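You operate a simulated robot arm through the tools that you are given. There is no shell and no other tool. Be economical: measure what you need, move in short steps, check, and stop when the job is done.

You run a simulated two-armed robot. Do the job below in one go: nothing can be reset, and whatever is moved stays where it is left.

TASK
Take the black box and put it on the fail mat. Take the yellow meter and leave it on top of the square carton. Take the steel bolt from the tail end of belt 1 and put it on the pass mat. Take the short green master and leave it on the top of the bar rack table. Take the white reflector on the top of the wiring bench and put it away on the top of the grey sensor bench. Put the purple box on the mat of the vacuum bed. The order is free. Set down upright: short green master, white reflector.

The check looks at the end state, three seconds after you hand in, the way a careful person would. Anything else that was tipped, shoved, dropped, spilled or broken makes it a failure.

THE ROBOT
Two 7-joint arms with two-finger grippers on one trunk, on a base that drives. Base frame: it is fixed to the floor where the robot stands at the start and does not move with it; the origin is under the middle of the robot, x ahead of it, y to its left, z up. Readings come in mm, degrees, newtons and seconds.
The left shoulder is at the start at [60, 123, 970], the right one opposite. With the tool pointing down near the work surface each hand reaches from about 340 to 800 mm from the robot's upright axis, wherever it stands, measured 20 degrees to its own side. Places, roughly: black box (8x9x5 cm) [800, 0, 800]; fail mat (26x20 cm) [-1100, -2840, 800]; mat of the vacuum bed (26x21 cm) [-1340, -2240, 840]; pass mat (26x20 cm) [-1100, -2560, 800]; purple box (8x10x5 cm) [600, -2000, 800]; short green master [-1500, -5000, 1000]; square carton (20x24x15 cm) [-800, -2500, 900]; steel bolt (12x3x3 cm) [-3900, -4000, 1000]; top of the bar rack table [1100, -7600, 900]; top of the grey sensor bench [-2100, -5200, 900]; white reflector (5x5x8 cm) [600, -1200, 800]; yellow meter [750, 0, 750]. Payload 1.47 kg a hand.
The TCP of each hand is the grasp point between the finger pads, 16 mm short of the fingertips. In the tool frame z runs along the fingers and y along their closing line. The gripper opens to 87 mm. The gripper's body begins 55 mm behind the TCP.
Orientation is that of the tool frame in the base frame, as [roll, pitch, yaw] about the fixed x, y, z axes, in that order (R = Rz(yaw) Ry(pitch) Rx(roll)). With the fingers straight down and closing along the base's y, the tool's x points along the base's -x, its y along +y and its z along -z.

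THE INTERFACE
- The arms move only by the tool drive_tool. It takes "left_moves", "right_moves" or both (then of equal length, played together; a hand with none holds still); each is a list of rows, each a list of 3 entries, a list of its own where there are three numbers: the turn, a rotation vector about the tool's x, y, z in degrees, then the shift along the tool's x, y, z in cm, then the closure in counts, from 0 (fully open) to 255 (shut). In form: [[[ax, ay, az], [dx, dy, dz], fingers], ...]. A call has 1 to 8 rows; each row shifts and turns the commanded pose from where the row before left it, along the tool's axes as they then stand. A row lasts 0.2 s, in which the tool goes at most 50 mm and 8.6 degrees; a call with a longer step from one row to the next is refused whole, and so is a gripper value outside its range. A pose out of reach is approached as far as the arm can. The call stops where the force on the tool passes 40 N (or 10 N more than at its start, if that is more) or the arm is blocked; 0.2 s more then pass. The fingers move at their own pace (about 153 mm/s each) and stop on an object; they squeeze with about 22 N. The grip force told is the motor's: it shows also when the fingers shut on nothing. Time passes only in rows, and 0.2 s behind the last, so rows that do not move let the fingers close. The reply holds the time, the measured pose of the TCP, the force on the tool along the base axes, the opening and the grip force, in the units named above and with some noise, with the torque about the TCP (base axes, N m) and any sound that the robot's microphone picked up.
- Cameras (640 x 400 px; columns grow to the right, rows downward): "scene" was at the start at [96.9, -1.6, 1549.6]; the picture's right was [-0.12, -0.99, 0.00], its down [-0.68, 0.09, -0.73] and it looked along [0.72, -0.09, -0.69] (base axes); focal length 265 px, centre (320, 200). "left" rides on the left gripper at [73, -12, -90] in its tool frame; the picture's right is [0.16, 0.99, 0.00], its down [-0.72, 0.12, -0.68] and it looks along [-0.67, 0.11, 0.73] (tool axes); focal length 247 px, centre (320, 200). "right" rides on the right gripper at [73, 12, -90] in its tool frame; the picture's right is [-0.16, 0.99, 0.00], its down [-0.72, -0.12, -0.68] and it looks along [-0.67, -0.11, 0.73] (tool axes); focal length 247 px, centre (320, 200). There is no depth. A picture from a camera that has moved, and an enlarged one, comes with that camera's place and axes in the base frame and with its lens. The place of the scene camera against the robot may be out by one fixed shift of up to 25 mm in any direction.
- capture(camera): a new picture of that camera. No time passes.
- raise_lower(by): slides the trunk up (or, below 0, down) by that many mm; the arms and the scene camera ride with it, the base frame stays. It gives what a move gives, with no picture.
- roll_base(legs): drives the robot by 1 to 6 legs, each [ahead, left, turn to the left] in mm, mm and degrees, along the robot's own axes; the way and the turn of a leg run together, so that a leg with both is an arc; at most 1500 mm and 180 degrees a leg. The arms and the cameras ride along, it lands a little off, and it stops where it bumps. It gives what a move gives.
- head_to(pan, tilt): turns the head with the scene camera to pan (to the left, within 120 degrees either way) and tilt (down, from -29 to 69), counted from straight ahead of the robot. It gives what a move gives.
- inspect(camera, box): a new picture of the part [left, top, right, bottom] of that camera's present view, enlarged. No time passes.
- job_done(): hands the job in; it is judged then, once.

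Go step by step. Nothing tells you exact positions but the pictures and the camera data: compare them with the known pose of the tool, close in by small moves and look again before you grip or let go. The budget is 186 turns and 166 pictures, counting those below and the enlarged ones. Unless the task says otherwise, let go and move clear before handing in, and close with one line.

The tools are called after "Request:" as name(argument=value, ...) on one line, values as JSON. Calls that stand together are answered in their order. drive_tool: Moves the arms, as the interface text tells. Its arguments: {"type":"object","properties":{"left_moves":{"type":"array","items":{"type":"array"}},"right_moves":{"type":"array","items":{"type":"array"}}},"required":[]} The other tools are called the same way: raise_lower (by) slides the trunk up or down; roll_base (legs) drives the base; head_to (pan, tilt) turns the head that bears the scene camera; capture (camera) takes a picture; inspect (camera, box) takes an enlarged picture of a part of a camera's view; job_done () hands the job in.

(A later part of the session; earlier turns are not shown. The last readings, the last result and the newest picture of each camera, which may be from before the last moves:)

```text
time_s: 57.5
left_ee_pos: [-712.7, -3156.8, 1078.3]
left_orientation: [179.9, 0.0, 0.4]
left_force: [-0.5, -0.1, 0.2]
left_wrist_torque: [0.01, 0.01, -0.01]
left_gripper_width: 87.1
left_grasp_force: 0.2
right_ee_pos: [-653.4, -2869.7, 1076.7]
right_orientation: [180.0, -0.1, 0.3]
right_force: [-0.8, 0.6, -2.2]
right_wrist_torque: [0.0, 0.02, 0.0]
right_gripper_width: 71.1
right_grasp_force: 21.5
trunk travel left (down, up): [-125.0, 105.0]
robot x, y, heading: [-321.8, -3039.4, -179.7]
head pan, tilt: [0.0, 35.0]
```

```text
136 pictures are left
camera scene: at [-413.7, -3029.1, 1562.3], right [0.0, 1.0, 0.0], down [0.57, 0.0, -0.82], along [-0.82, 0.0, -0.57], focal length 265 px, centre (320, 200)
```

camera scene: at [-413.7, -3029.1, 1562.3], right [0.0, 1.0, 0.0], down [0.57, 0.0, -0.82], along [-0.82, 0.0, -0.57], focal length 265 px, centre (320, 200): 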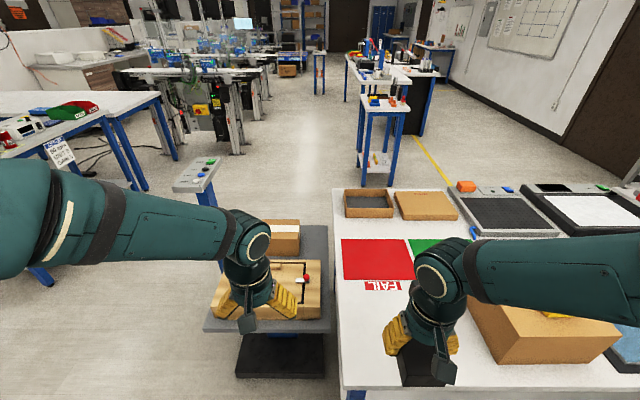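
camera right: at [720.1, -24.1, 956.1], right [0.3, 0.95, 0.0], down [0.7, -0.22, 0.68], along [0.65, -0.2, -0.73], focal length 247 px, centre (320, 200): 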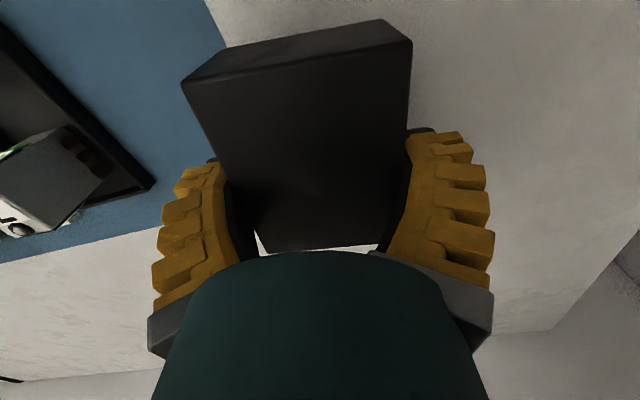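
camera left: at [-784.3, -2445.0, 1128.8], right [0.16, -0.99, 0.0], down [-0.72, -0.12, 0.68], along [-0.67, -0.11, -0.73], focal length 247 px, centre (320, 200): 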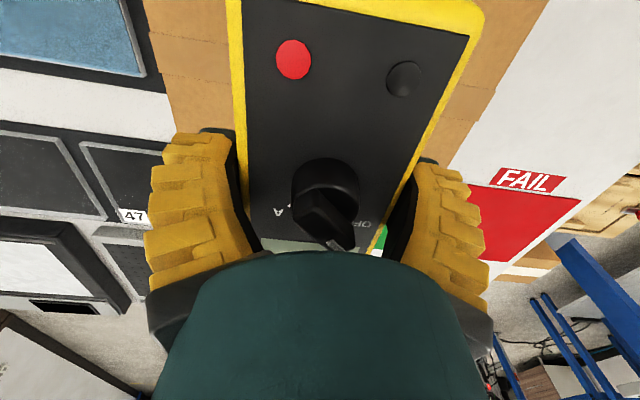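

The fail mat centre is around [-1128,-2825]. I'll roll in 80 mm and carry the black box over it.

Request:
roll_base(legs=[[80, 0, 0]])

Request:
drive_tool(right_moves=[[[0, 0, 0], [-4.5, -0.5, 1.8], 255], [[0, 0, 0], [-4.5, -0.5, 1.8], 255], [[0, 0, 0], [-4.5, -0.5, 1.8], 255], [[0, 0, 0], [-4.5, -0.5, 1.8], 255], [[0, 0, 0], [-4.5, -0.5, 1.8], 255], [[0, 0, 0], [-4.5, -0.5, 1.8], 255], [[0, 0, 0], [-4.5, -0.5, 1.8], 255], [[0, 0, 0], [-4.5, -0.5, 1.8], 255]])

Request:
capture(camera="right")

Request:
capture(camera="scene")

```text
time_s: 58.6
left_ee_pos: [-793.3, -3157.1, 1078.2]
left_orientation: [180.0, -0.1, 0.4]
left_force: [1.0, 0.3, -0.2]
left_wrist_torque: [0.02, -0.02, 0.0]
left_gripper_width: 87.0
left_grasp_force: 0.0
right_ee_pos: [-732.4, -2869.4, 1076.3]
right_orientation: [-179.9, -0.1, 0.3]
right_force: [-0.6, -0.1, -3.8]
right_wrist_torque: [0.05, 0.04, 0.0]
right_gripper_width: 71.2
right_grasp_force: 22.4
trunk travel left (down, up): [-125.0, 105.0]
robot x, y, heading: [-400.6, -3035.7, -179.7]
head pan, tilt: [0.0, 35.0]
```

```text
time_s: 60.4
left_ee_pos: [-792.2, -3157.5, 1078.1]
left_orientation: [-179.9, -0.1, 0.3]
left_force: [-0.1, 0.2, -0.8]
left_wrist_torque: [-0.02, 0.03, 0.0]
left_gripper_width: 87.4
left_grasp_force: 0.0
right_ee_pos: [-1093.2, -2832.0, 930.9]
right_orientation: [-180.0, -0.3, 0.3]
right_force: [-0.2, 0.6, -3.0]
right_wrist_torque: [0.03, -0.01, -0.02]
right_gripper_width: 71.1
right_grasp_force: 22.0
trunk travel left (down, up): [-125.0, 105.0]
robot x, y, heading: [-398.7, -3038.4, -179.8]
head pan, tilt: [0.0, 35.0]
```

```text
135 pictures are left
camera right: at [-1020.3, -2842.2, 1021.0], right [-0.15, -0.99, 0.0], down [-0.73, 0.11, 0.68], along [-0.67, 0.1, -0.73], focal length 247 px, centre (320, 200)
```

right: 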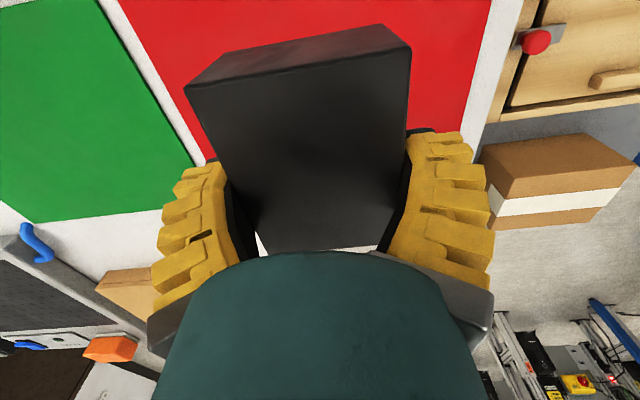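

```text
134 pictures are left
camera scene: at [-494.6, -3029.2, 1562.1], right [-0.01, 1.0, 0.0], down [0.57, 0.0, -0.82], along [-0.82, 0.0, -0.57], focal length 265 px, centre (320, 200)
```

scene: 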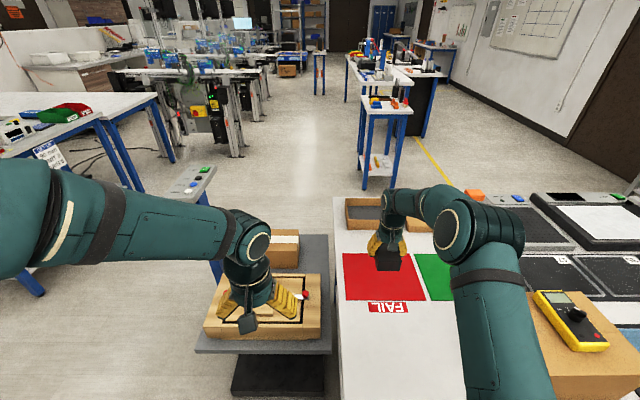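

The box is centred laterally on the red mat. I'll go 12 mm further in and lower to contact.

Request:
drive_tool(right_moves=[[[0, 0, 0], [-1.2, 0, 3.5], 255], [[0, 0, 0], [0, 0, 3.5], 255], [[0, 0, 0], [0, 0, 2.5], 255], [[0, 0, 0], [0, 0, 1], 255], [[0, 0, 0], [0, 0, 0.5], 255], [[0, 0, 0], [0, 0, 0.3], 255], [[0, 0, 0], [0, 0, 0.3], 255], [[0, 0, 0], [0, 0, 0], 255]])

Request:
inspect(camera="scene", box=[320, 190, 480, 330])

```text
time_s: 62.2
left_ee_pos: [-790.1, -3158.2, 1079.5]
left_orientation: [-179.9, 0.1, 0.3]
left_force: [-0.2, -0.1, -0.6]
left_wrist_torque: [0.0, 0.02, -0.04]
left_gripper_width: 87.0
left_grasp_force: 0.0
right_ee_pos: [-1104.5, -2831.9, 821.2]
right_orientation: [180.0, 0.5, 0.2]
right_force: [-5.5, -1.3, 36.9]
right_wrist_torque: [-0.05, -0.07, -0.01]
right_gripper_width: 79.0
right_grasp_force: 21.8
trunk travel left (down, up): [-125.0, 105.0]
robot x, y, heading: [-395.9, -3038.6, -179.6]
head pan, tilt: [0.0, 35.0]
```

```text
2.86 times, centred on (400, 260) of scene
camera zoom: at [-489.6, -3030.7, 1562.6], right [-0.01, 1.0, 0.0], down [0.57, 0.0, -0.82], along [-0.82, 0.0, -0.57], focal length 758 px, centre (91, 29)
```

zoom: 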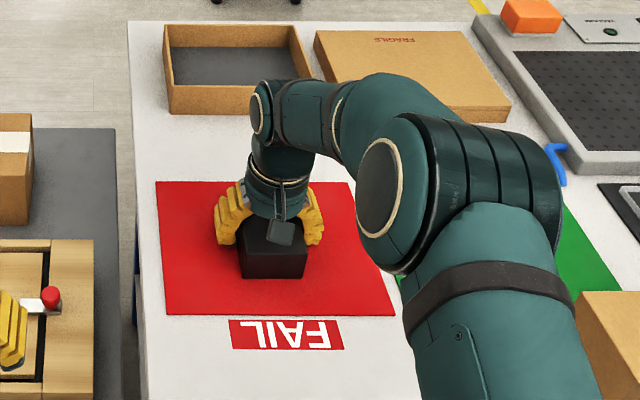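

The box is down on the red mat, so I'll ease off, release and rise.

Request:
drive_tool(right_moves=[[[0, 0, 0], [0, 0, -0.3], 255], [[0, 0, 0], [0, 0, 0], 200], [[0, 0, 0], [0, 0, 0], 0], [[0, 0, 0], [0, 0, 0], 0], [[0, 0, 0], [0, 0, -1], 0], [[0, 0, 0], [0, 0, -3], 0], [[0, 0, 0], [0, 0, -4.5], 0], [[0, 0, 0], [0, 0, -4.5], 0]])

Request:
drive_tool(right_moves=[[[0, 0, 0], [3, 0, -4], 0], [[0, 0, 0], [4, 0, -3], 0], [[0, 0, 0], [4.8, 0, 0], 0], [[0, 0, 0], [4.8, 0, 0], 0], [[0, 0, 0], [4.8, 0, 0], 0], [[0, 0, 0], [4.8, 0, 0], 0], [[0, 0, 0], [4, 0, 0], 0]], left_moves=[[[0, 0, 0], [0, 0, 0], 0], [[0, 0, 0], [0, 0, 0], 0], [[0, 0, 0], [0, 0, 0], 0], [[0, 0, 0], [0, 0, 0], 0], [[0, 0, 0], [0, 0, 0], 0], [[0, 0, 0], [0, 0, 0], 0], [[0, 0, 0], [0, 0, 0], 0]])

Request:
capture(camera="scene")

```text
time_s: 64.0
left_ee_pos: [-791.7, -3157.3, 1078.3]
left_orientation: [-180.0, 0.0, 0.4]
left_force: [0.8, 0.2, 0.2]
left_wrist_torque: [-0.03, 0.02, 0.02]
left_gripper_width: 87.1
left_grasp_force: 0.1
right_ee_pos: [-1104.9, -2832.3, 950.7]
right_orientation: [-180.0, 0.1, 0.2]
right_force: [-0.6, 0.4, 0.6]
right_wrist_torque: [0.01, 0.03, -0.02]
right_gripper_width: 87.1
right_grasp_force: 0.1
trunk travel left (down, up): [-125.0, 105.0]
robot x, y, heading: [-400.6, -3037.4, -179.6]
head pan, tilt: [0.0, 35.0]
```

```text
time_s: 65.6
left_ee_pos: [-790.8, -3157.7, 1078.1]
left_orientation: [-180.0, 0.1, 0.3]
left_force: [0.1, 0.0, -1.0]
left_wrist_torque: [-0.01, -0.01, 0.02]
left_gripper_width: 87.0
left_grasp_force: 0.2
right_ee_pos: [-800.0, -2831.1, 1021.1]
right_orientation: [-180.0, 0.1, 0.2]
right_force: [0.1, 0.6, 0.9]
right_wrist_torque: [0.01, 0.01, -0.02]
right_gripper_width: 87.1
right_grasp_force: 0.0
trunk travel left (down, up): [-125.0, 105.0]
robot x, y, heading: [-399.3, -3036.9, -179.9]
head pan, tilt: [0.0, 35.0]
```

```text
132 pictures are left
camera scene: at [-491.7, -3029.2, 1562.4], right [-0.01, 1.0, 0.0], down [0.57, 0.0, -0.82], along [-0.82, 0.0, -0.57], focal length 265 px, centre (320, 200)
```

scene: 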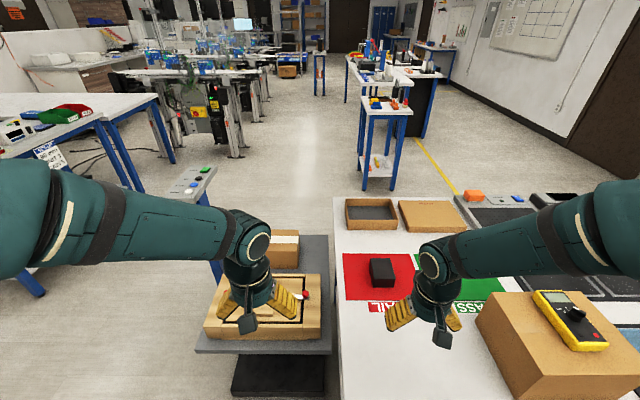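

The black box is done. I'll go back out, turn around and strafe up to the purple box on the wiring bench.

Request:
roll_base(legs=[[-350, 0, 0], [0, 0, 180], [0, 1100, 0]])

Request:
head_to(pan=0, tilt=40)

Request:
capture(camera="scene")

```text
time_s: 84.7
left_ee_pos: [343.2, -1811.2, 1078.8]
left_orientation: [180.0, 0.0, -179.9]
left_force: [0.9, 0.5, -0.3]
left_wrist_torque: [-0.01, -0.02, 0.02]
left_gripper_width: 86.7
left_grasp_force: 0.0
right_ee_pos: [351.7, -2136.9, 1021.3]
right_orientation: [180.0, 0.0, -179.9]
right_force: [0.3, -0.6, 1.2]
right_wrist_torque: [0.02, 0.02, 0.01]
right_gripper_width: 87.2
right_grasp_force: 0.1
trunk travel left (down, up): [-125.0, 105.0]
robot x, y, heading: [-48.0, -1924.9, 0.1]
head pan, tilt: [0.0, 35.0]
```

```text
time_s: 85.4
left_ee_pos: [341.4, -1811.3, 1078.6]
left_orientation: [-180.0, 0.0, -180.0]
left_force: [-0.5, -0.5, -0.2]
left_wrist_torque: [0.03, -0.01, 0.0]
left_gripper_width: 87.1
left_grasp_force: 0.1
right_ee_pos: [352.1, -2137.8, 1021.6]
right_orientation: [179.9, 0.0, -179.9]
right_force: [0.0, -0.1, -0.5]
right_wrist_torque: [0.01, -0.02, -0.04]
right_gripper_width: 87.1
right_grasp_force: 0.0
trunk travel left (down, up): [-125.0, 105.0]
robot x, y, heading: [-54.8, -1930.1, 0.1]
head pan, tilt: [0.0, 40.0]
```

```text
131 pictures are left
camera scene: at [50.5, -1920.6, 1554.8], right [0.0, -1.0, 0.0], down [-0.64, 0.0, -0.77], along [0.77, 0.0, -0.64], focal length 265 px, centre (320, 200)
```

scene: 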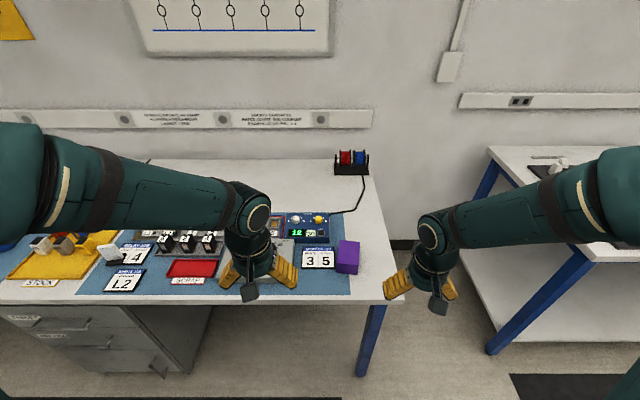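

The purple box is at about [636,-2013], near the bench's right end. I'll roll in and bring the right hand over it.

Request:
roll_base(legs=[[160, 0, 0]])

Request:
drive_tool(right_moves=[[[0, 0, 0], [-2.5, 3, 2.5], 0], [[0, 0, 0], [-2.5, 3, 2.5], 0], [[0, 0, 0], [-2.5, 3, 2.5], 0], [[0, 0, 0], [-2.5, 3, 2.5], 0], [[0, 0, 0], [0, 0, 0], 0]])

Request:
capture(camera="right")

```text
time_s: 86.8
left_ee_pos: [504.0, -1810.3, 1077.8]
left_orientation: [180.0, -0.1, -179.8]
left_force: [-0.2, -0.5, -0.5]
left_wrist_torque: [0.01, 0.02, 0.02]
left_gripper_width: 87.1
left_grasp_force: 0.1
right_ee_pos: [513.1, -2136.6, 1020.0]
right_orientation: [179.9, -0.1, -180.0]
right_force: [0.2, 0.1, 0.2]
right_wrist_torque: [-0.03, 0.02, -0.02]
right_gripper_width: 86.8
right_grasp_force: 0.1
trunk travel left (down, up): [-125.0, 105.0]
robot x, y, heading: [108.0, -1929.8, 0.1]
head pan, tilt: [0.0, 40.0]
```

```text
time_s: 88.0
left_ee_pos: [502.8, -1811.4, 1077.6]
left_orientation: [180.0, 0.0, -180.0]
left_force: [-0.6, -0.1, 0.3]
left_wrist_torque: [-0.01, -0.01, 0.01]
left_gripper_width: 87.0
left_grasp_force: 0.1
right_ee_pos: [613.1, -2016.5, 920.5]
right_orientation: [-180.0, -0.1, -180.0]
right_force: [-0.8, -0.3, 0.4]
right_wrist_torque: [0.01, -0.03, -0.01]
right_gripper_width: 86.9
right_grasp_force: 0.0
trunk travel left (down, up): [-125.0, 105.0]
robot x, y, heading: [115.1, -1925.7, 0.1]
head pan, tilt: [0.0, 40.0]
```

```text
130 pictures are left
camera right: at [539.8, -2004.7, 1010.6], right [0.16, 0.99, 0.0], down [0.72, -0.12, 0.68], along [0.67, -0.11, -0.73], focal length 247 px, centre (320, 200)
```

right: 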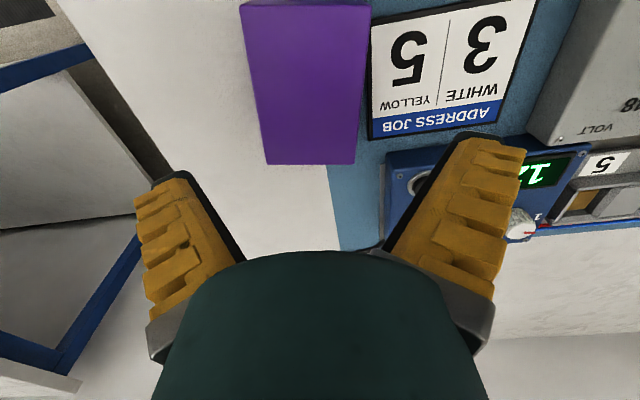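

The purple box is about 8.5° yawed, with its centre slightly back and to the right of the TCP. I'll align and lower.

Request:
drive_tool(right_moves=[[[0, 0, 0], [1.0, -0.6, 2], 0], [[0, 0, 8.6], [0, 0, 0], 0], [[0, 0, 0], [0, 0, 2.4], 0], [[0, 0, 0], [0, 0, 0], 0]])

Request:
capture(camera="right")

```text
time_s: 89.0
left_ee_pos: [502.6, -1811.2, 1078.8]
left_orientation: [180.0, 0.0, -179.8]
left_force: [0.5, -0.3, 0.3]
left_wrist_torque: [0.01, -0.03, 0.02]
left_gripper_width: 87.0
left_grasp_force: 0.1
right_ee_pos: [601.4, -2023.2, 877.4]
right_orientation: [-180.0, -0.1, 171.5]
right_force: [0.0, 1.2, -0.5]
right_wrist_torque: [0.04, -0.03, -0.01]
right_gripper_width: 87.0
right_grasp_force: 0.2
trunk travel left (down, up): [-125.0, 105.0]
robot x, y, heading: [108.3, -1929.9, 0.6]
head pan, tilt: [0.0, 40.0]
```

```text
129 pictures are left
camera right: at [532.1, -1999.9, 966.8], right [0.3, 0.95, 0.0], down [0.7, -0.22, 0.68], along [0.65, -0.21, -0.73], focal length 247 px, centre (320, 200)
```

right: 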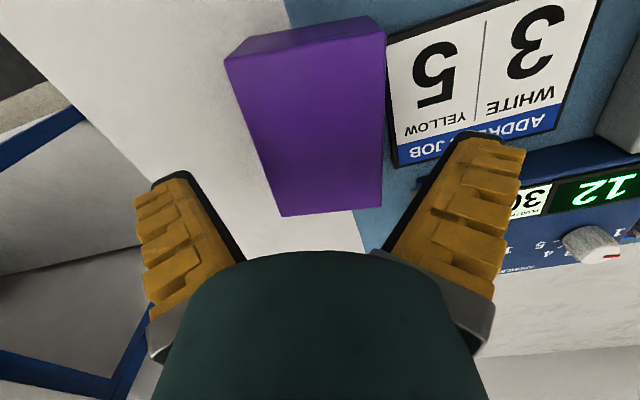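

It's aligned and centred. I'll descend and grip.

Request:
drive_tool(right_moves=[[[0, 0, 0], [-0.2, 0, 2], 0], [[0, 0, 0], [0, 0, 2], 0], [[0, 0, 0], [0, 0, 1.5], 0], [[0, 0, 0], [0, 0, 0.7], 0], [[0, 0, 0], [0, 0, 0], 255], [[0, 0, 0], [0, 0, 0], 255], [[0, 0, 0], [0, 0, 0], 255]])

Request:
drive_tool(right_moves=[[[0, 0, 0], [0, 0, -1], 255], [[0, 0, 0], [0, 0, -3], 255], [[0, 0, 0], [0, 0, -4], 255], [[0, 0, -8.6], [0, 0, -4], 255], [[0, 0, 0], [2, 0, -4], 255], [[0, 0, 0], [4, -2, -2], 255], [[0, 0, 0], [4, -3, 0], 255]])

Request:
capture(camera="right")

```text
time_s: 90.6
left_ee_pos: [502.3, -1810.3, 1078.7]
left_orientation: [-179.9, 0.0, -179.9]
left_force: [0.0, 0.1, 0.2]
left_wrist_torque: [0.0, 0.0, 0.02]
left_gripper_width: 87.2
left_grasp_force: 0.1
right_ee_pos: [604.9, -2022.5, 815.2]
right_orientation: [180.0, 0.1, 171.4]
right_force: [5.1, -1.2, 18.3]
right_wrist_torque: [-0.19, -0.43, -0.07]
right_gripper_width: 84.7
right_grasp_force: 22.2
trunk travel left (down, up): [-125.0, 105.0]
robot x, y, heading: [111.3, -1927.9, 0.1]
head pan, tilt: [0.0, 40.0]
```

```text
time_s: 92.2
left_ee_pos: [502.6, -1812.3, 1078.7]
left_orientation: [-180.0, 0.0, -179.9]
left_force: [0.1, -0.2, 0.0]
left_wrist_torque: [0.03, -0.01, -0.05]
left_gripper_width: 86.9
left_grasp_force: 0.1
right_ee_pos: [502.7, -2075.2, 995.4]
right_orientation: [-180.0, 0.0, -179.9]
right_force: [-0.6, -0.5, -1.5]
right_wrist_torque: [-0.01, -0.05, 0.01]
right_gripper_width: 72.0
right_grasp_force: 22.2
trunk travel left (down, up): [-125.0, 105.0]
robot x, y, heading: [105.6, -1928.2, 0.1]
head pan, tilt: [0.0, 40.0]
```

```text
128 pictures are left
camera right: at [430.6, -2062.8, 1085.1], right [0.16, 0.99, 0.0], down [0.72, -0.12, 0.68], along [0.67, -0.11, -0.73], focal length 247 px, centre (320, 200)
```

right: 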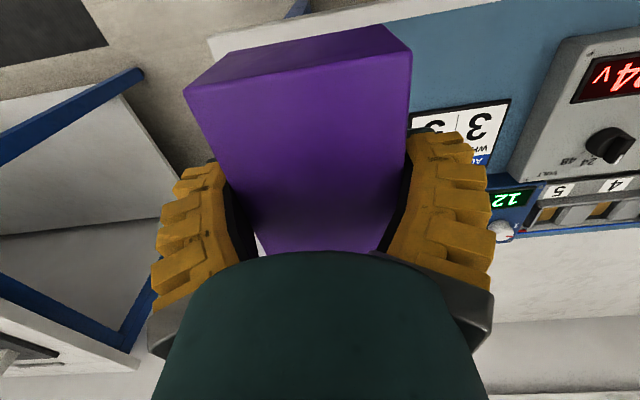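

The purple box is held. I'll back off and strafe left to find the white reflector.

Request:
drive_tool(right_moves=[[[0, 0, 0], [1, 0, -4], 255], [[0, 0, 0], [1, 0, -4], 255]])

Request:
roll_base(legs=[[-160, 0, 0], [0, 560, 0]])

Request:
head_to(pan=8, tilt=40)

Request:
capture(camera="scene")

```text
time_s: 92.8
left_ee_pos: [503.8, -1811.6, 1078.8]
left_orientation: [-180.0, 0.1, -179.9]
left_force: [0.3, 0.1, -0.4]
left_wrist_torque: [-0.03, 0.04, 0.0]
left_gripper_width: 87.1
left_grasp_force: 0.0
right_ee_pos: [484.7, -2073.9, 1076.4]
right_orientation: [180.0, -0.1, -179.9]
right_force: [0.2, -1.1, -0.9]
right_wrist_torque: [0.02, 0.01, -0.01]
right_gripper_width: 72.0
right_grasp_force: 21.6
trunk travel left (down, up): [-125.0, 105.0]
robot x, y, heading: [111.7, -1930.6, -0.0]
head pan, tilt: [0.0, 40.0]
```

```text
time_s: 99.2
left_ee_pos: [342.7, -1249.6, 1078.3]
left_orientation: [180.0, 0.0, -179.9]
left_force: [-0.2, -0.3, 0.9]
left_wrist_torque: [0.02, -0.01, 0.02]
left_gripper_width: 87.0
left_grasp_force: 0.0
right_ee_pos: [324.0, -1512.6, 1075.5]
right_orientation: [180.0, 0.0, -179.8]
right_force: [0.1, 0.4, -2.3]
right_wrist_torque: [-0.01, 0.01, 0.02]
right_gripper_width: 71.5
right_grasp_force: 22.1
trunk travel left (down, up): [-125.0, 105.0]
robot x, y, heading: [-49.6, -1370.4, -0.0]
head pan, tilt: [0.0, 40.0]
```

```text
time_s: 99.9
left_ee_pos: [342.4, -1250.0, 1077.1]
left_orientation: [179.9, 0.0, -179.9]
left_force: [0.1, 0.6, -0.5]
left_wrist_torque: [0.02, 0.0, 0.03]
left_gripper_width: 86.9
left_grasp_force: 0.0
right_ee_pos: [323.4, -1513.4, 1075.3]
right_orientation: [-180.0, 0.0, -179.8]
right_force: [0.5, -0.2, -2.0]
right_wrist_torque: [0.0, 0.0, -0.03]
right_gripper_width: 71.8
right_grasp_force: 22.0
trunk travel left (down, up): [-125.0, 105.0]
robot x, y, heading: [-48.6, -1372.9, 0.1]
head pan, tilt: [8.0, 40.0]
```

```text
127 pictures are left
camera scene: at [50.2, -1347.8, 1554.7], right [0.14, -0.99, 0.0], down [-0.64, -0.09, -0.77], along [0.76, 0.11, -0.64], focal length 265 px, centre (320, 200)
```

scene: 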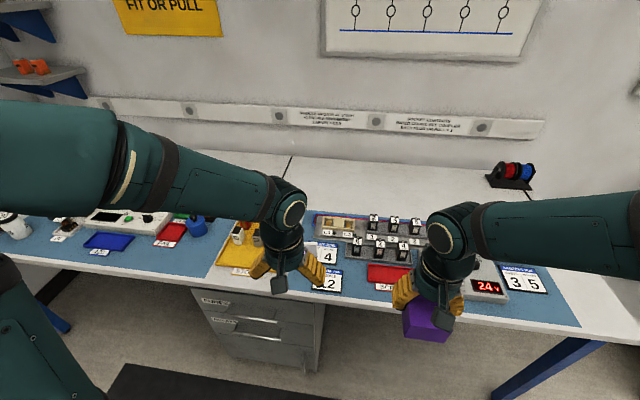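

The left hand hides the reflector's area, so I'll look with the left wrist camera.

Request:
capture(camera="left")

Request:
inspect(camera="scene", box=[200, 190, 440, 340])

```text
126 pictures are left
camera left: at [269.8, -1261.6, 1169.2], right [-0.16, 0.99, 0.0], down [0.72, 0.12, 0.68], along [0.67, 0.11, -0.73], focal length 247 px, centre (320, 200)
```

left: 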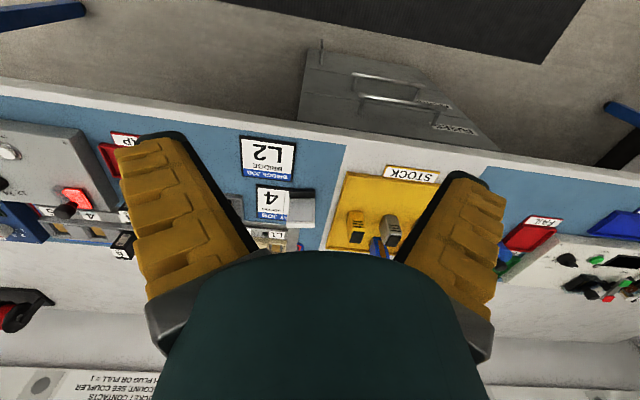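

```text
2.67 times, centred on (320, 265) of scene
camera zoom: at [50.2, -1347.8, 1554.7], right [0.14, -0.99, 0.0], down [-0.64, -0.09, -0.77], along [0.76, 0.11, -0.64], focal length 707 px, centre (320, 27)
```

zoom: 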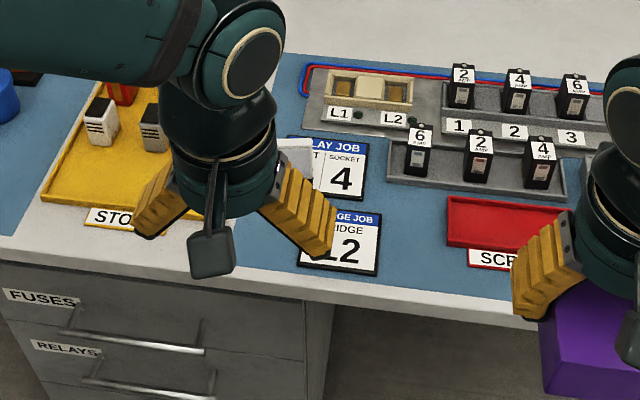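

A white item stands by the "4" card behind the left gripper. I'll move the left hand aside to see it properly.

Request:
drive_tool(left_moves=[[[0, 0, 0], [0, 4.5, 0], 0], [[0, 0, 0], [0, 4.5, 0], 0], [[0, 0, 0], [0, 4.5, 0], 0], [[0, 0, 0], [0, 4.5, 0], 0]])

Request:
inspect(camera="scene", box=[200, 190, 360, 310])

```text
time_s: 100.9
left_ee_pos: [342.3, -1068.4, 1076.3]
left_orientation: [-180.0, 0.0, -179.9]
left_force: [0.3, 0.5, 0.2]
left_wrist_torque: [-0.02, 0.01, 0.0]
left_gripper_width: 87.1
left_grasp_force: 0.1
right_ee_pos: [324.1, -1511.9, 1076.4]
right_orientation: [-180.0, -0.1, -179.9]
right_force: [0.7, 0.6, -2.1]
right_wrist_torque: [-0.01, -0.03, -0.01]
right_gripper_width: 71.4
right_grasp_force: 21.8
trunk travel left (down, up): [-125.0, 105.0]
robot x, y, heading: [-50.6, -1370.1, 0.1]
head pan, tilt: [8.0, 40.0]
```

```text
3.33 times, centred on (280, 250) of scene
camera zoom: at [50.1, -1347.0, 1554.7], right [0.14, -0.99, 0.0], down [-0.64, -0.09, -0.77], along [0.76, 0.11, -0.64], focal length 884 px, centre (453, 33)
```

zoom: 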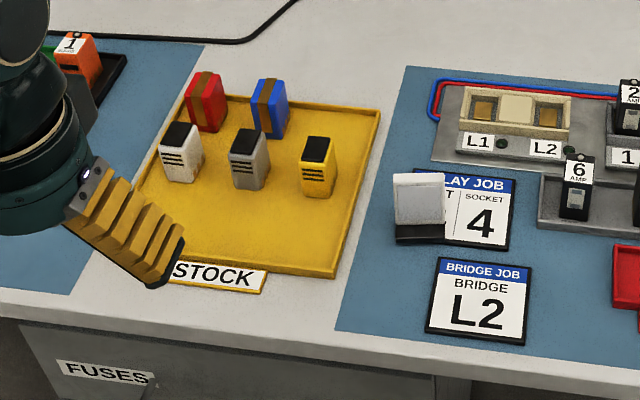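

The reflector (white plate on a black foot) is near [620,-1230]. I'll roll in and bring the left hand above it for a closer look.

Request:
roll_base(legs=[[140, 0, 0]])

Request:
drive_tool(left_moves=[[[0, 0, 0], [-1.5, -4, 2], 0], [[0, 0, 0], [-1.5, -4, 2], 0], [[0, 0, 0], [-1.5, -4, 0], 0], [[0, 0, 0], [-1.5, -4, 0], 0], [[0, 0, 0], [0, 0, 0], 0]])

Request:
capture(camera="left")

Request:
inspect(camera="scene", box=[220, 200, 420, 320])

```text
time_s: 102.3
left_ee_pos: [482.6, -1069.0, 1077.7]
left_orientation: [179.9, -0.1, -179.8]
left_force: [0.0, 0.3, -0.6]
left_wrist_torque: [-0.01, 0.03, -0.02]
left_gripper_width: 87.2
left_grasp_force: 0.2
right_ee_pos: [463.2, -1511.6, 1075.1]
right_orientation: [-179.9, -0.1, -179.7]
right_force: [0.3, -0.7, -1.1]
right_wrist_torque: [0.01, 0.04, 0.01]
right_gripper_width: 71.5
right_grasp_force: 22.5
trunk travel left (down, up): [-125.0, 105.0]
robot x, y, heading: [90.8, -1367.4, 0.1]
head pan, tilt: [8.0, 40.0]
```

```text
time_s: 103.5
left_ee_pos: [542.0, -1227.8, 1039.0]
left_orientation: [179.9, 0.1, -179.7]
left_force: [0.3, -0.7, 0.7]
left_wrist_torque: [0.0, -0.02, 0.04]
left_gripper_width: 86.8
left_grasp_force: 0.1
right_ee_pos: [462.4, -1510.7, 1077.1]
right_orientation: [-180.0, 0.0, -179.8]
right_force: [0.2, 0.4, -2.1]
right_wrist_torque: [-0.04, -0.05, 0.01]
right_gripper_width: 71.5
right_grasp_force: 22.0
trunk travel left (down, up): [-125.0, 105.0]
robot x, y, heading: [85.0, -1366.1, 0.2]
head pan, tilt: [8.0, 40.0]
```

```text
123 pictures are left
camera left: at [468.9, -1239.6, 1129.6], right [-0.16, 0.99, 0.0], down [0.72, 0.12, 0.68], along [0.67, 0.11, -0.73], focal length 247 px, centre (320, 200)
```

left: 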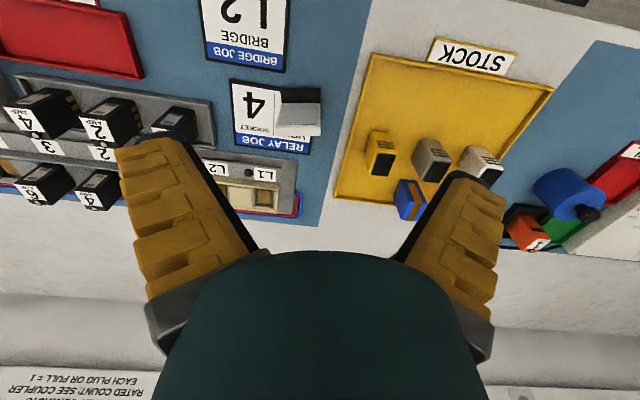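

```text
3.20 times, centred on (320, 260) of scene
camera zoom: at [188.7, -1346.5, 1554.8], right [0.14, -0.99, 0.0], down [-0.64, -0.09, -0.77], along [0.76, 0.11, -0.64], focal length 848 px, centre (320, 8)
```

zoom: 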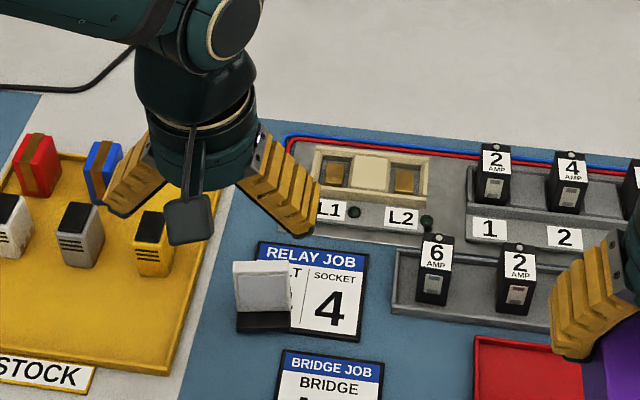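

Request:
inspect(camera="left", box=[220, 50, 380, 150])

```text
4.00 times, centred on (300, 100) of left
camera zoom: at [468.9, -1239.6, 1129.6], right [-0.16, 0.99, 0.0], down [0.72, 0.12, 0.68], along [0.67, 0.11, -0.73], focal length 988 px, centre (400, 600)
```

zoom: 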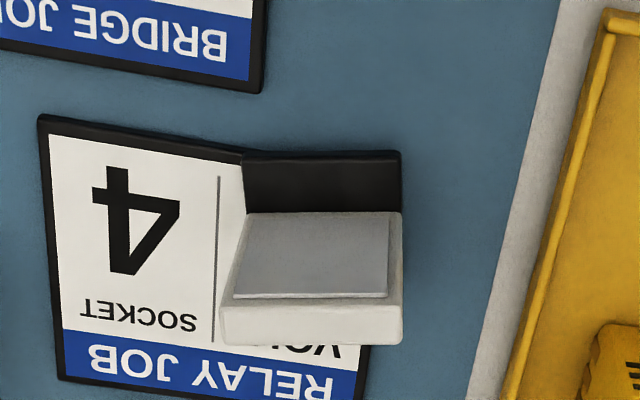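

The reflector is a white block on a black foot, about 52 mm wide, centred near [604,-1242] and yawed about +10°. I'll align over it.

Request:
drive_tool(left_moves=[[[0, 0, -5], [0, 0, 0], 0], [[0, 0, -5], [0, 0, 0], 0], [[0, 0, 0], [-3.2, -0.2, 3], 0], [[0, 0, 0], [-3.2, -0.3, 3.2], 0], [[0, 0, 0], [0, 0, 4], 0], [[0, 0, 0], [0, 0, 0], 0]])

Request:
capture(camera="left")

```text
time_s: 104.9
left_ee_pos: [605.1, -1222.5, 935.4]
left_orientation: [-180.0, 0.0, -169.8]
left_force: [0.2, 0.9, 0.2]
left_wrist_torque: [0.02, 0.0, 0.0]
left_gripper_width: 87.0
left_grasp_force: 0.1
right_ee_pos: [462.4, -1510.7, 1076.1]
right_orientation: [-180.0, 0.0, -179.8]
right_force: [-0.1, 0.3, -2.2]
right_wrist_torque: [0.04, -0.01, 0.02]
right_gripper_width: 71.6
right_grasp_force: 21.4
trunk travel left (down, up): [-125.0, 105.0]
robot x, y, heading: [90.7, -1369.9, -0.0]
head pan, tilt: [8.0, 40.0]
```

```text
120 pictures are left
camera left: at [535.1, -1246.6, 1026.6], right [-0.33, 0.94, 0.0], down [0.69, 0.24, 0.68], along [0.64, 0.22, -0.73], focal length 247 px, centre (320, 200)
```

left: 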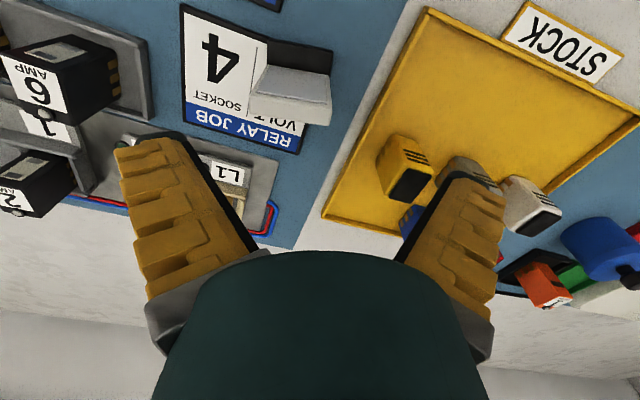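

I need a further 3.5° turn and 20 mm towards -y. I'll correct that and lower to just above its top.

Request:
drive_tool(left_moves=[[[0, 0, 0], [0.4, -2.0, 2], 0], [[0, 0, -3.5], [0, 0, 0], 0], [[0, 0, 0], [0, 0, 1.5], 0], [[0, 0, 0], [0, 0, 0], 0]])

Request:
capture(camera="left")

```text
time_s: 105.9
left_ee_pos: [605.7, -1241.7, 901.4]
left_orientation: [-180.0, -0.1, -166.2]
left_force: [0.3, -0.7, -0.3]
left_wrist_torque: [0.03, -0.02, 0.0]
left_gripper_width: 87.1
left_grasp_force: 0.2
right_ee_pos: [462.1, -1510.6, 1076.0]
right_orientation: [180.0, 0.0, -179.8]
right_force: [0.0, 0.4, -2.1]
right_wrist_torque: [0.0, -0.03, -0.02]
right_gripper_width: 71.5
right_grasp_force: 22.2
trunk travel left (down, up): [-125.0, 105.0]
robot x, y, heading: [92.4, -1368.6, 0.3]
head pan, tilt: [8.0, 40.0]
```

```text
119 pictures are left
camera left: at [536.3, -1270.4, 992.1], right [-0.39, 0.92, 0.0], down [0.68, 0.28, 0.68], along [0.63, 0.26, -0.73], focal length 247 px, centre (320, 200)
```

left: 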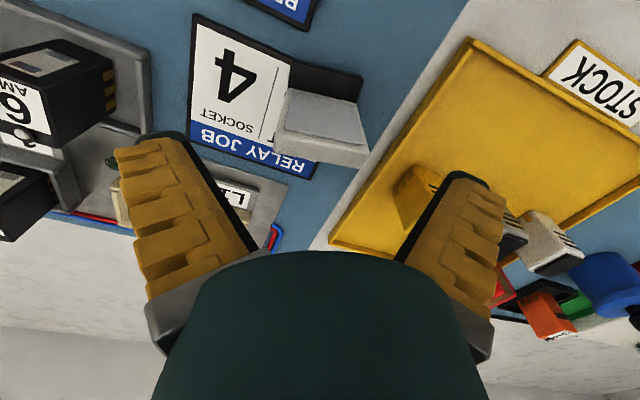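

It's well centred. I'll descend and grip the reflector.

Request:
drive_tool(left_moves=[[[0, 0, -1.5], [0, 0.15, 2], 0], [[0, 0, 0], [0, 0, 2], 0], [[0, 0, 0], [0, 0, 1.6], 0], [[0, 0, 0], [0, 0, 0], 0], [[0, 0, 0], [0, 0, 0], 255], [[0, 0, 0], [0, 0, 0], 255], [[0, 0, 0], [0, 0, 0], 255]])

Request:
capture(camera="left")

```text
time_s: 107.5
left_ee_pos: [605.5, -1241.5, 845.4]
left_orientation: [180.0, 0.0, -164.7]
left_force: [-1.3, -0.6, 2.9]
left_wrist_torque: [0.04, 0.11, 0.03]
left_gripper_width: 49.0
left_grasp_force: 22.7
right_ee_pos: [463.8, -1511.5, 1075.4]
right_orientation: [180.0, 0.0, -179.7]
right_force: [-0.4, -0.8, -1.9]
right_wrist_torque: [0.01, -0.02, 0.02]
right_gripper_width: 71.5
right_grasp_force: 21.9
trunk travel left (down, up): [-125.0, 105.0]
robot x, y, heading: [92.7, -1369.2, 0.1]
head pan, tilt: [8.0, 40.0]
```

```text
118 pictures are left
camera left: at [537.1, -1271.8, 936.7], right [-0.41, 0.91, 0.0], down [0.67, 0.3, 0.68], along [0.62, 0.28, -0.73], focal length 247 px, centre (320, 200)
```

left: 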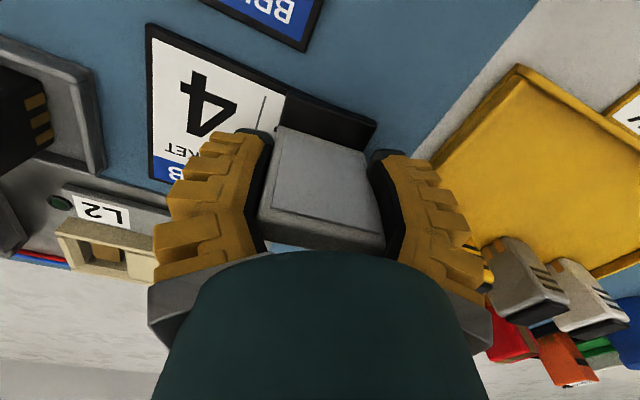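

The reflector is gripped at 49 mm. I'll lift it straight, square the wrist up and tuck in.

Request:
drive_tool(left_moves=[[[0, 0, 0], [0, 0, -1], 255], [[0, 0, 0], [0, 0, -4], 255], [[0, 0, 0], [0, 0, -4.5], 255], [[0, 0, 0], [0, 0, -4.5], 255], [[0, 0, 7.5], [0, 0, -4], 255], [[0, 0, 7.5], [0, 0, -4], 255], [[0, 0, 0], [4.5, 1, -1], 255], [[0, 0, 0], [4.5, 2, 0], 255]], right_moves=[[[0, 0, 0], [0, 0, 0], 255], [[0, 0, 0], [0, 0, 0], 255], [[0, 0, 0], [0, 0, 0], 255], [[0, 0, 0], [0, 0, 0], 255], [[0, 0, 0], [0, 0, 0], 255], [[0, 0, 0], [0, 0, 0], 255], [[0, 0, 0], [0, 0, 0], 255], [[0, 0, 0], [0, 0, 0], 255]])

Request:
capture(camera="left")

Request:
roll_base(legs=[[-150, 0, 0], [0, 800, 0]])

Request:
head_to(pan=-120, tilt=25)

Request:
capture(camera="scene")

```text
time_s: 109.3
left_ee_pos: [513.6, -1210.2, 1075.9]
left_orientation: [-180.0, 0.1, -179.8]
left_force: [0.2, 0.6, -0.6]
left_wrist_torque: [-0.03, -0.02, 0.0]
left_gripper_width: 47.8
left_grasp_force: 21.6
right_ee_pos: [462.7, -1508.9, 1076.6]
right_orientation: [180.0, 0.0, -179.9]
right_force: [-1.2, 0.6, -2.4]
right_wrist_torque: [0.01, -0.01, 0.0]
right_gripper_width: 71.3
right_grasp_force: 21.7
trunk travel left (down, up): [-125.0, 105.0]
robot x, y, heading: [89.3, -1365.9, 0.2]
head pan, tilt: [8.0, 40.0]
```

```text
117 pictures are left
camera left: at [439.7, -1222.7, 1166.5], right [-0.16, 0.99, 0.0], down [0.72, 0.12, 0.68], along [0.67, 0.11, -0.73], focal length 247 px, centre (320, 200)
```

left: 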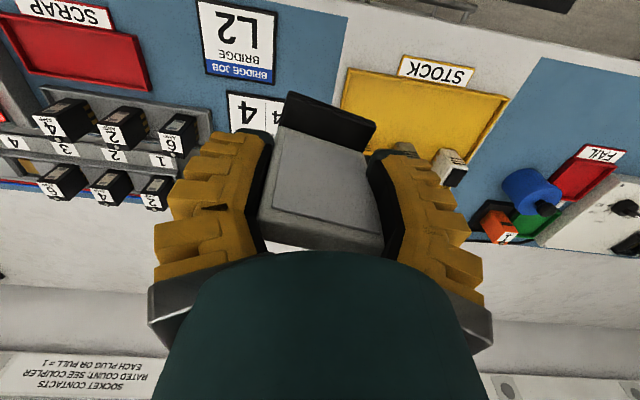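

```text
time_s: 117.6
left_ee_pos: [363.9, -418.0, 1075.4]
left_orientation: [-180.0, -0.1, -179.9]
left_force: [-0.3, 0.6, -0.7]
left_wrist_torque: [-0.03, 0.03, -0.01]
left_gripper_width: 46.4
left_grasp_force: 21.8
right_ee_pos: [312.1, -719.5, 1076.5]
right_orientation: [-180.0, 0.0, -179.9]
right_force: [-0.3, -0.1, -3.1]
right_wrist_torque: [0.0, 0.0, 0.0]
right_gripper_width: 71.5
right_grasp_force: 22.2
trunk travel left (down, up): [-125.0, 105.0]
robot x, y, heading: [-58.9, -571.9, 0.1]
head pan, tilt: [8.0, 40.0]
```

```text
time_s: 119.7
left_ee_pos: [362.7, -419.4, 1075.8]
left_orientation: [-180.0, 0.0, -179.9]
left_force: [-0.1, 0.3, -0.6]
left_wrist_torque: [0.01, -0.02, 0.0]
left_gripper_width: 46.2
left_grasp_force: 21.7
right_ee_pos: [312.7, -718.7, 1076.6]
right_orientation: [-179.9, 0.0, -179.9]
right_force: [0.2, 0.6, -2.0]
right_wrist_torque: [0.0, -0.04, 0.0]
right_gripper_width: 71.1
right_grasp_force: 21.7
trunk travel left (down, up): [-125.0, 105.0]
robot x, y, heading: [-59.2, -573.0, 0.3]
head pan, tilt: [-120.0, 25.0]
```

```text
116 pictures are left
camera scene: at [-91.7, -645.8, 1578.0], right [-0.87, 0.5, 0.0], down [0.21, 0.37, -0.91], along [-0.45, -0.79, -0.42], focal length 265 px, centre (320, 200)
```

scene: 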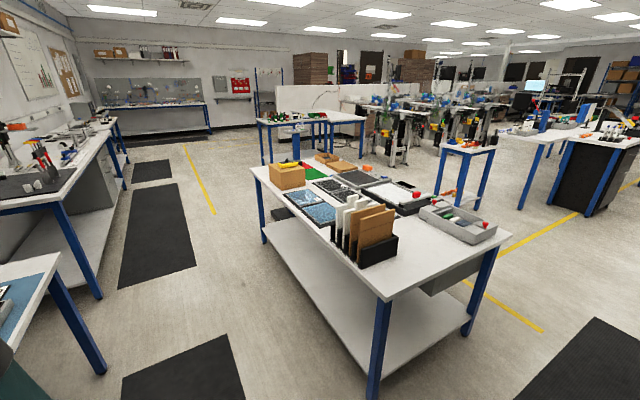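

The space behind the island is open. I'll back around its near end and strafe down its far side.

Request:
roll_base(legs=[[-1000, 0, 0], [-980, 0, 0], [0, -1500, 0]])

Request:
head_to(pan=0, tilt=35)

Request:
capture(camera="scene")

Request:
capture(camera="left")

```text
time_s: 142.5
left_ee_pos: [-1603.1, -1935.9, 1076.1]
left_orientation: [-180.0, 0.0, -179.3]
left_force: [-0.5, 0.0, -0.3]
left_wrist_torque: [0.0, -0.02, -0.02]
left_gripper_width: 45.8
left_grasp_force: 22.1
right_ee_pos: [-1650.7, -2236.1, 1075.9]
right_orientation: [-179.9, 0.1, -179.3]
right_force: [-0.8, 0.0, -2.0]
right_wrist_torque: [0.01, -0.04, -0.02]
right_gripper_width: 70.9
right_grasp_force: 22.0
trunk travel left (down, up): [-125.0, 105.0]
robot x, y, heading: [-2023.8, -2094.3, 0.7]
head pan, tilt: [-120.0, 25.0]
```

```text
time_s: 144.5
left_ee_pos: [-1601.4, -1935.5, 1076.0]
left_orientation: [180.0, 0.0, -179.3]
left_force: [-0.3, -0.8, -0.4]
left_wrist_torque: [0.01, -0.02, 0.0]
left_gripper_width: 45.7
left_grasp_force: 21.7
right_ee_pos: [-1649.9, -2235.8, 1074.7]
right_orientation: [180.0, 0.0, -179.4]
right_force: [-0.4, -0.2, -1.3]
right_wrist_torque: [0.0, -0.01, 0.04]
right_gripper_width: 70.9
right_grasp_force: 21.4
trunk travel left (down, up): [-125.0, 105.0]
robot x, y, heading: [-2022.7, -2093.8, 0.8]
head pan, tilt: [0.0, 35.0]
```

```text
115 pictures are left
camera scene: at [-1921.4, -2085.5, 1562.3], right [0.01, -1.0, 0.0], down [-0.57, -0.01, -0.82], along [0.82, 0.01, -0.57], focal length 265 px, centre (320, 200)
```

scene: 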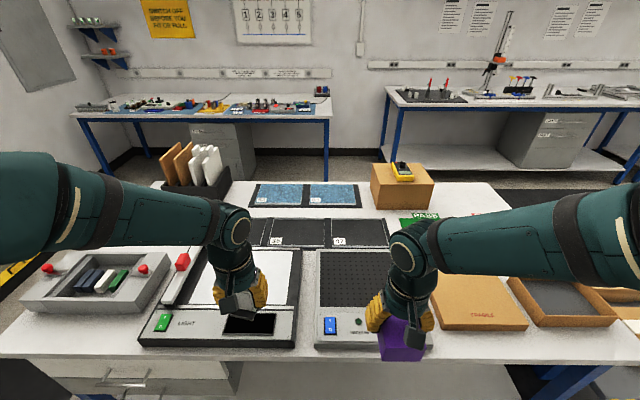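

```text
114 pictures are left
camera left: at [-1675.0, -1948.0, 1166.2], right [-0.17, 0.99, 0.0], down [0.72, 0.12, 0.68], along [0.67, 0.12, -0.73], focal length 247 px, centre (320, 200)
```

left: 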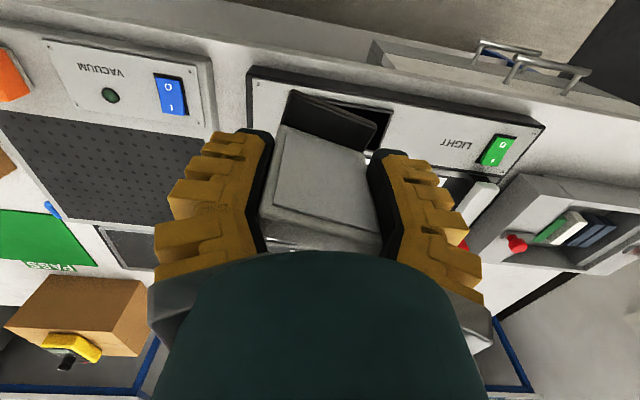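

I'm behind the island facing the vacuum bed, whose mat centre is about [-1335,-2205]. I'll roll in and carry the purple box over it.

Request:
roll_base(legs=[[130, 0, -0.8]])

Request:
drive_tool(right_moves=[[[0, 0, 0], [-4, 0.7, 2], 255], [[0, 0, 0], [-4, 0.7, 2], 255], [[0, 0, 0], [-4, 0.7, 2], 255], [[0, 0, 0], [-4, 0.7, 2.5], 255], [[0, 0, 0], [-2.5, 0.5, 2.5], 255], [[0, 0, 0], [0, 0, 0], 255]])

Request:
capture(camera="right")

Request:
capture(camera="scene")

```text
time_s: 145.8
left_ee_pos: [-1468.5, -1938.9, 1074.6]
left_orientation: [180.0, 0.0, 179.9]
left_force: [0.5, -0.3, -0.9]
left_wrist_torque: [0.02, 0.06, 0.0]
left_gripper_width: 45.8
left_grasp_force: 22.0
right_ee_pos: [-1520.3, -2239.7, 1076.3]
right_orientation: [-179.9, -0.1, 179.9]
right_force: [0.2, 0.7, -2.2]
right_wrist_torque: [0.02, 0.01, 0.04]
right_gripper_width: 71.3
right_grasp_force: 22.0
trunk travel left (down, up): [-125.0, 105.0]
robot x, y, heading: [-1893.0, -2091.7, -0.0]
head pan, tilt: [0.0, 35.0]
```

```text
time_s: 147.2
left_ee_pos: [-1470.6, -1940.8, 1075.5]
left_orientation: [180.0, 0.0, 179.9]
left_force: [0.3, -0.4, 0.1]
left_wrist_torque: [0.0, 0.03, -0.01]
left_gripper_width: 45.9
left_grasp_force: 22.6
right_ee_pos: [-1337.4, -2208.3, 966.0]
right_orientation: [-180.0, 0.0, 179.9]
right_force: [0.1, -0.7, -1.7]
right_wrist_torque: [0.02, -0.06, -0.03]
right_gripper_width: 71.2
right_grasp_force: 22.3
trunk travel left (down, up): [-125.0, 105.0]
robot x, y, heading: [-1895.7, -2096.4, -0.3]
head pan, tilt: [0.0, 35.0]
```

```text
113 pictures are left
camera right: at [-1409.6, -2195.6, 1055.1], right [0.16, 0.99, 0.0], down [0.72, -0.12, 0.68], along [0.67, -0.11, -0.73], focal length 247 px, centre (320, 200)
```

right: 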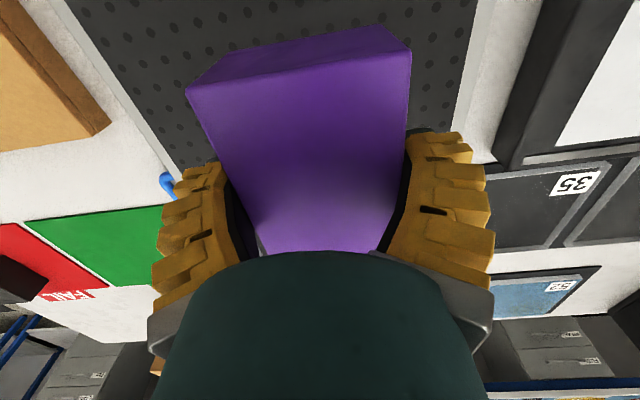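

```text
112 pictures are left
camera scene: at [-1792.3, -2086.3, 1562.4], right [0.0, -1.0, 0.0], down [-0.57, 0.0, -0.82], along [0.82, 0.0, -0.57], focal length 265 px, centre (320, 200)
```

scene: 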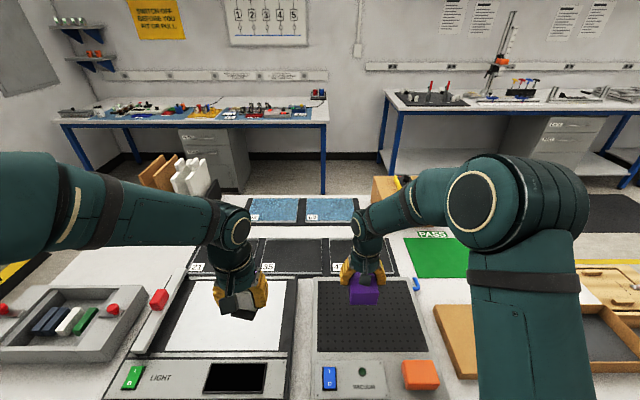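

The box needs to go about 18 mm further to the right to be centred. I'll do that and lower to contact.

Request:
drive_tool(right_moves=[[[0, 0, 0], [0, -1.8, 3.5], 255], [[0, 0, 0], [0, 0, 3], 255], [[0, 0, 0], [0, 0, 1.5], 255], [[0, 0, 0], [0, 0, 0.5], 255], [[0, 0, 0], [0, 0, 0.4], 255], [[0, 0, 0], [0, 0, 0.4], 255], [[0, 0, 0], [0, 0, 0.4], 255], [[0, 0, 0], [0, 0, 0.4], 255]])

Request:
inspect(camera="scene", box=[290, 230, 450, 390])

```text
time_s: 149.0
left_ee_pos: [-1472.4, -1939.2, 1075.6]
left_orientation: [179.9, 0.0, 179.8]
left_force: [-1.1, 0.0, 0.2]
left_wrist_torque: [0.01, -0.01, -0.04]
left_gripper_width: 46.0
left_grasp_force: 22.0
right_ee_pos: [-1338.1, -2225.4, 867.7]
right_orientation: [-179.9, 0.1, 179.9]
right_force: [-2.7, -0.8, 19.7]
right_wrist_torque: [-0.02, -0.1, -0.03]
right_gripper_width: 71.8
right_grasp_force: 22.2
trunk travel left (down, up): [-125.0, 105.0]
robot x, y, heading: [-1898.1, -2094.6, -0.1]
head pan, tilt: [0.0, 35.0]
```

```text
2.50 times, centred on (370, 310) of scene
camera zoom: at [-1793.7, -2085.9, 1562.7], right [0.0, -1.0, 0.0], down [-0.57, 0.0, -0.82], along [0.82, 0.0, -0.57], focal length 663 px, centre (195, -75)
```

zoom: 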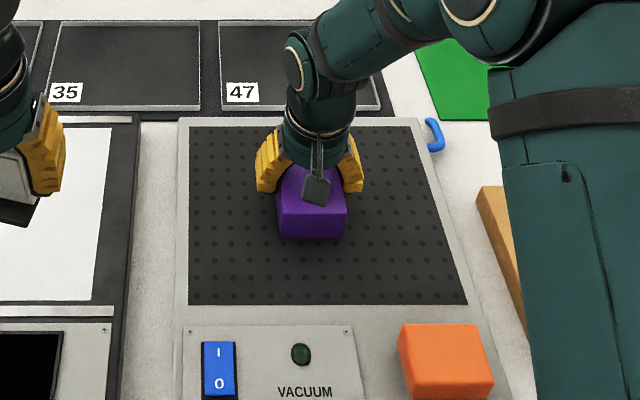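

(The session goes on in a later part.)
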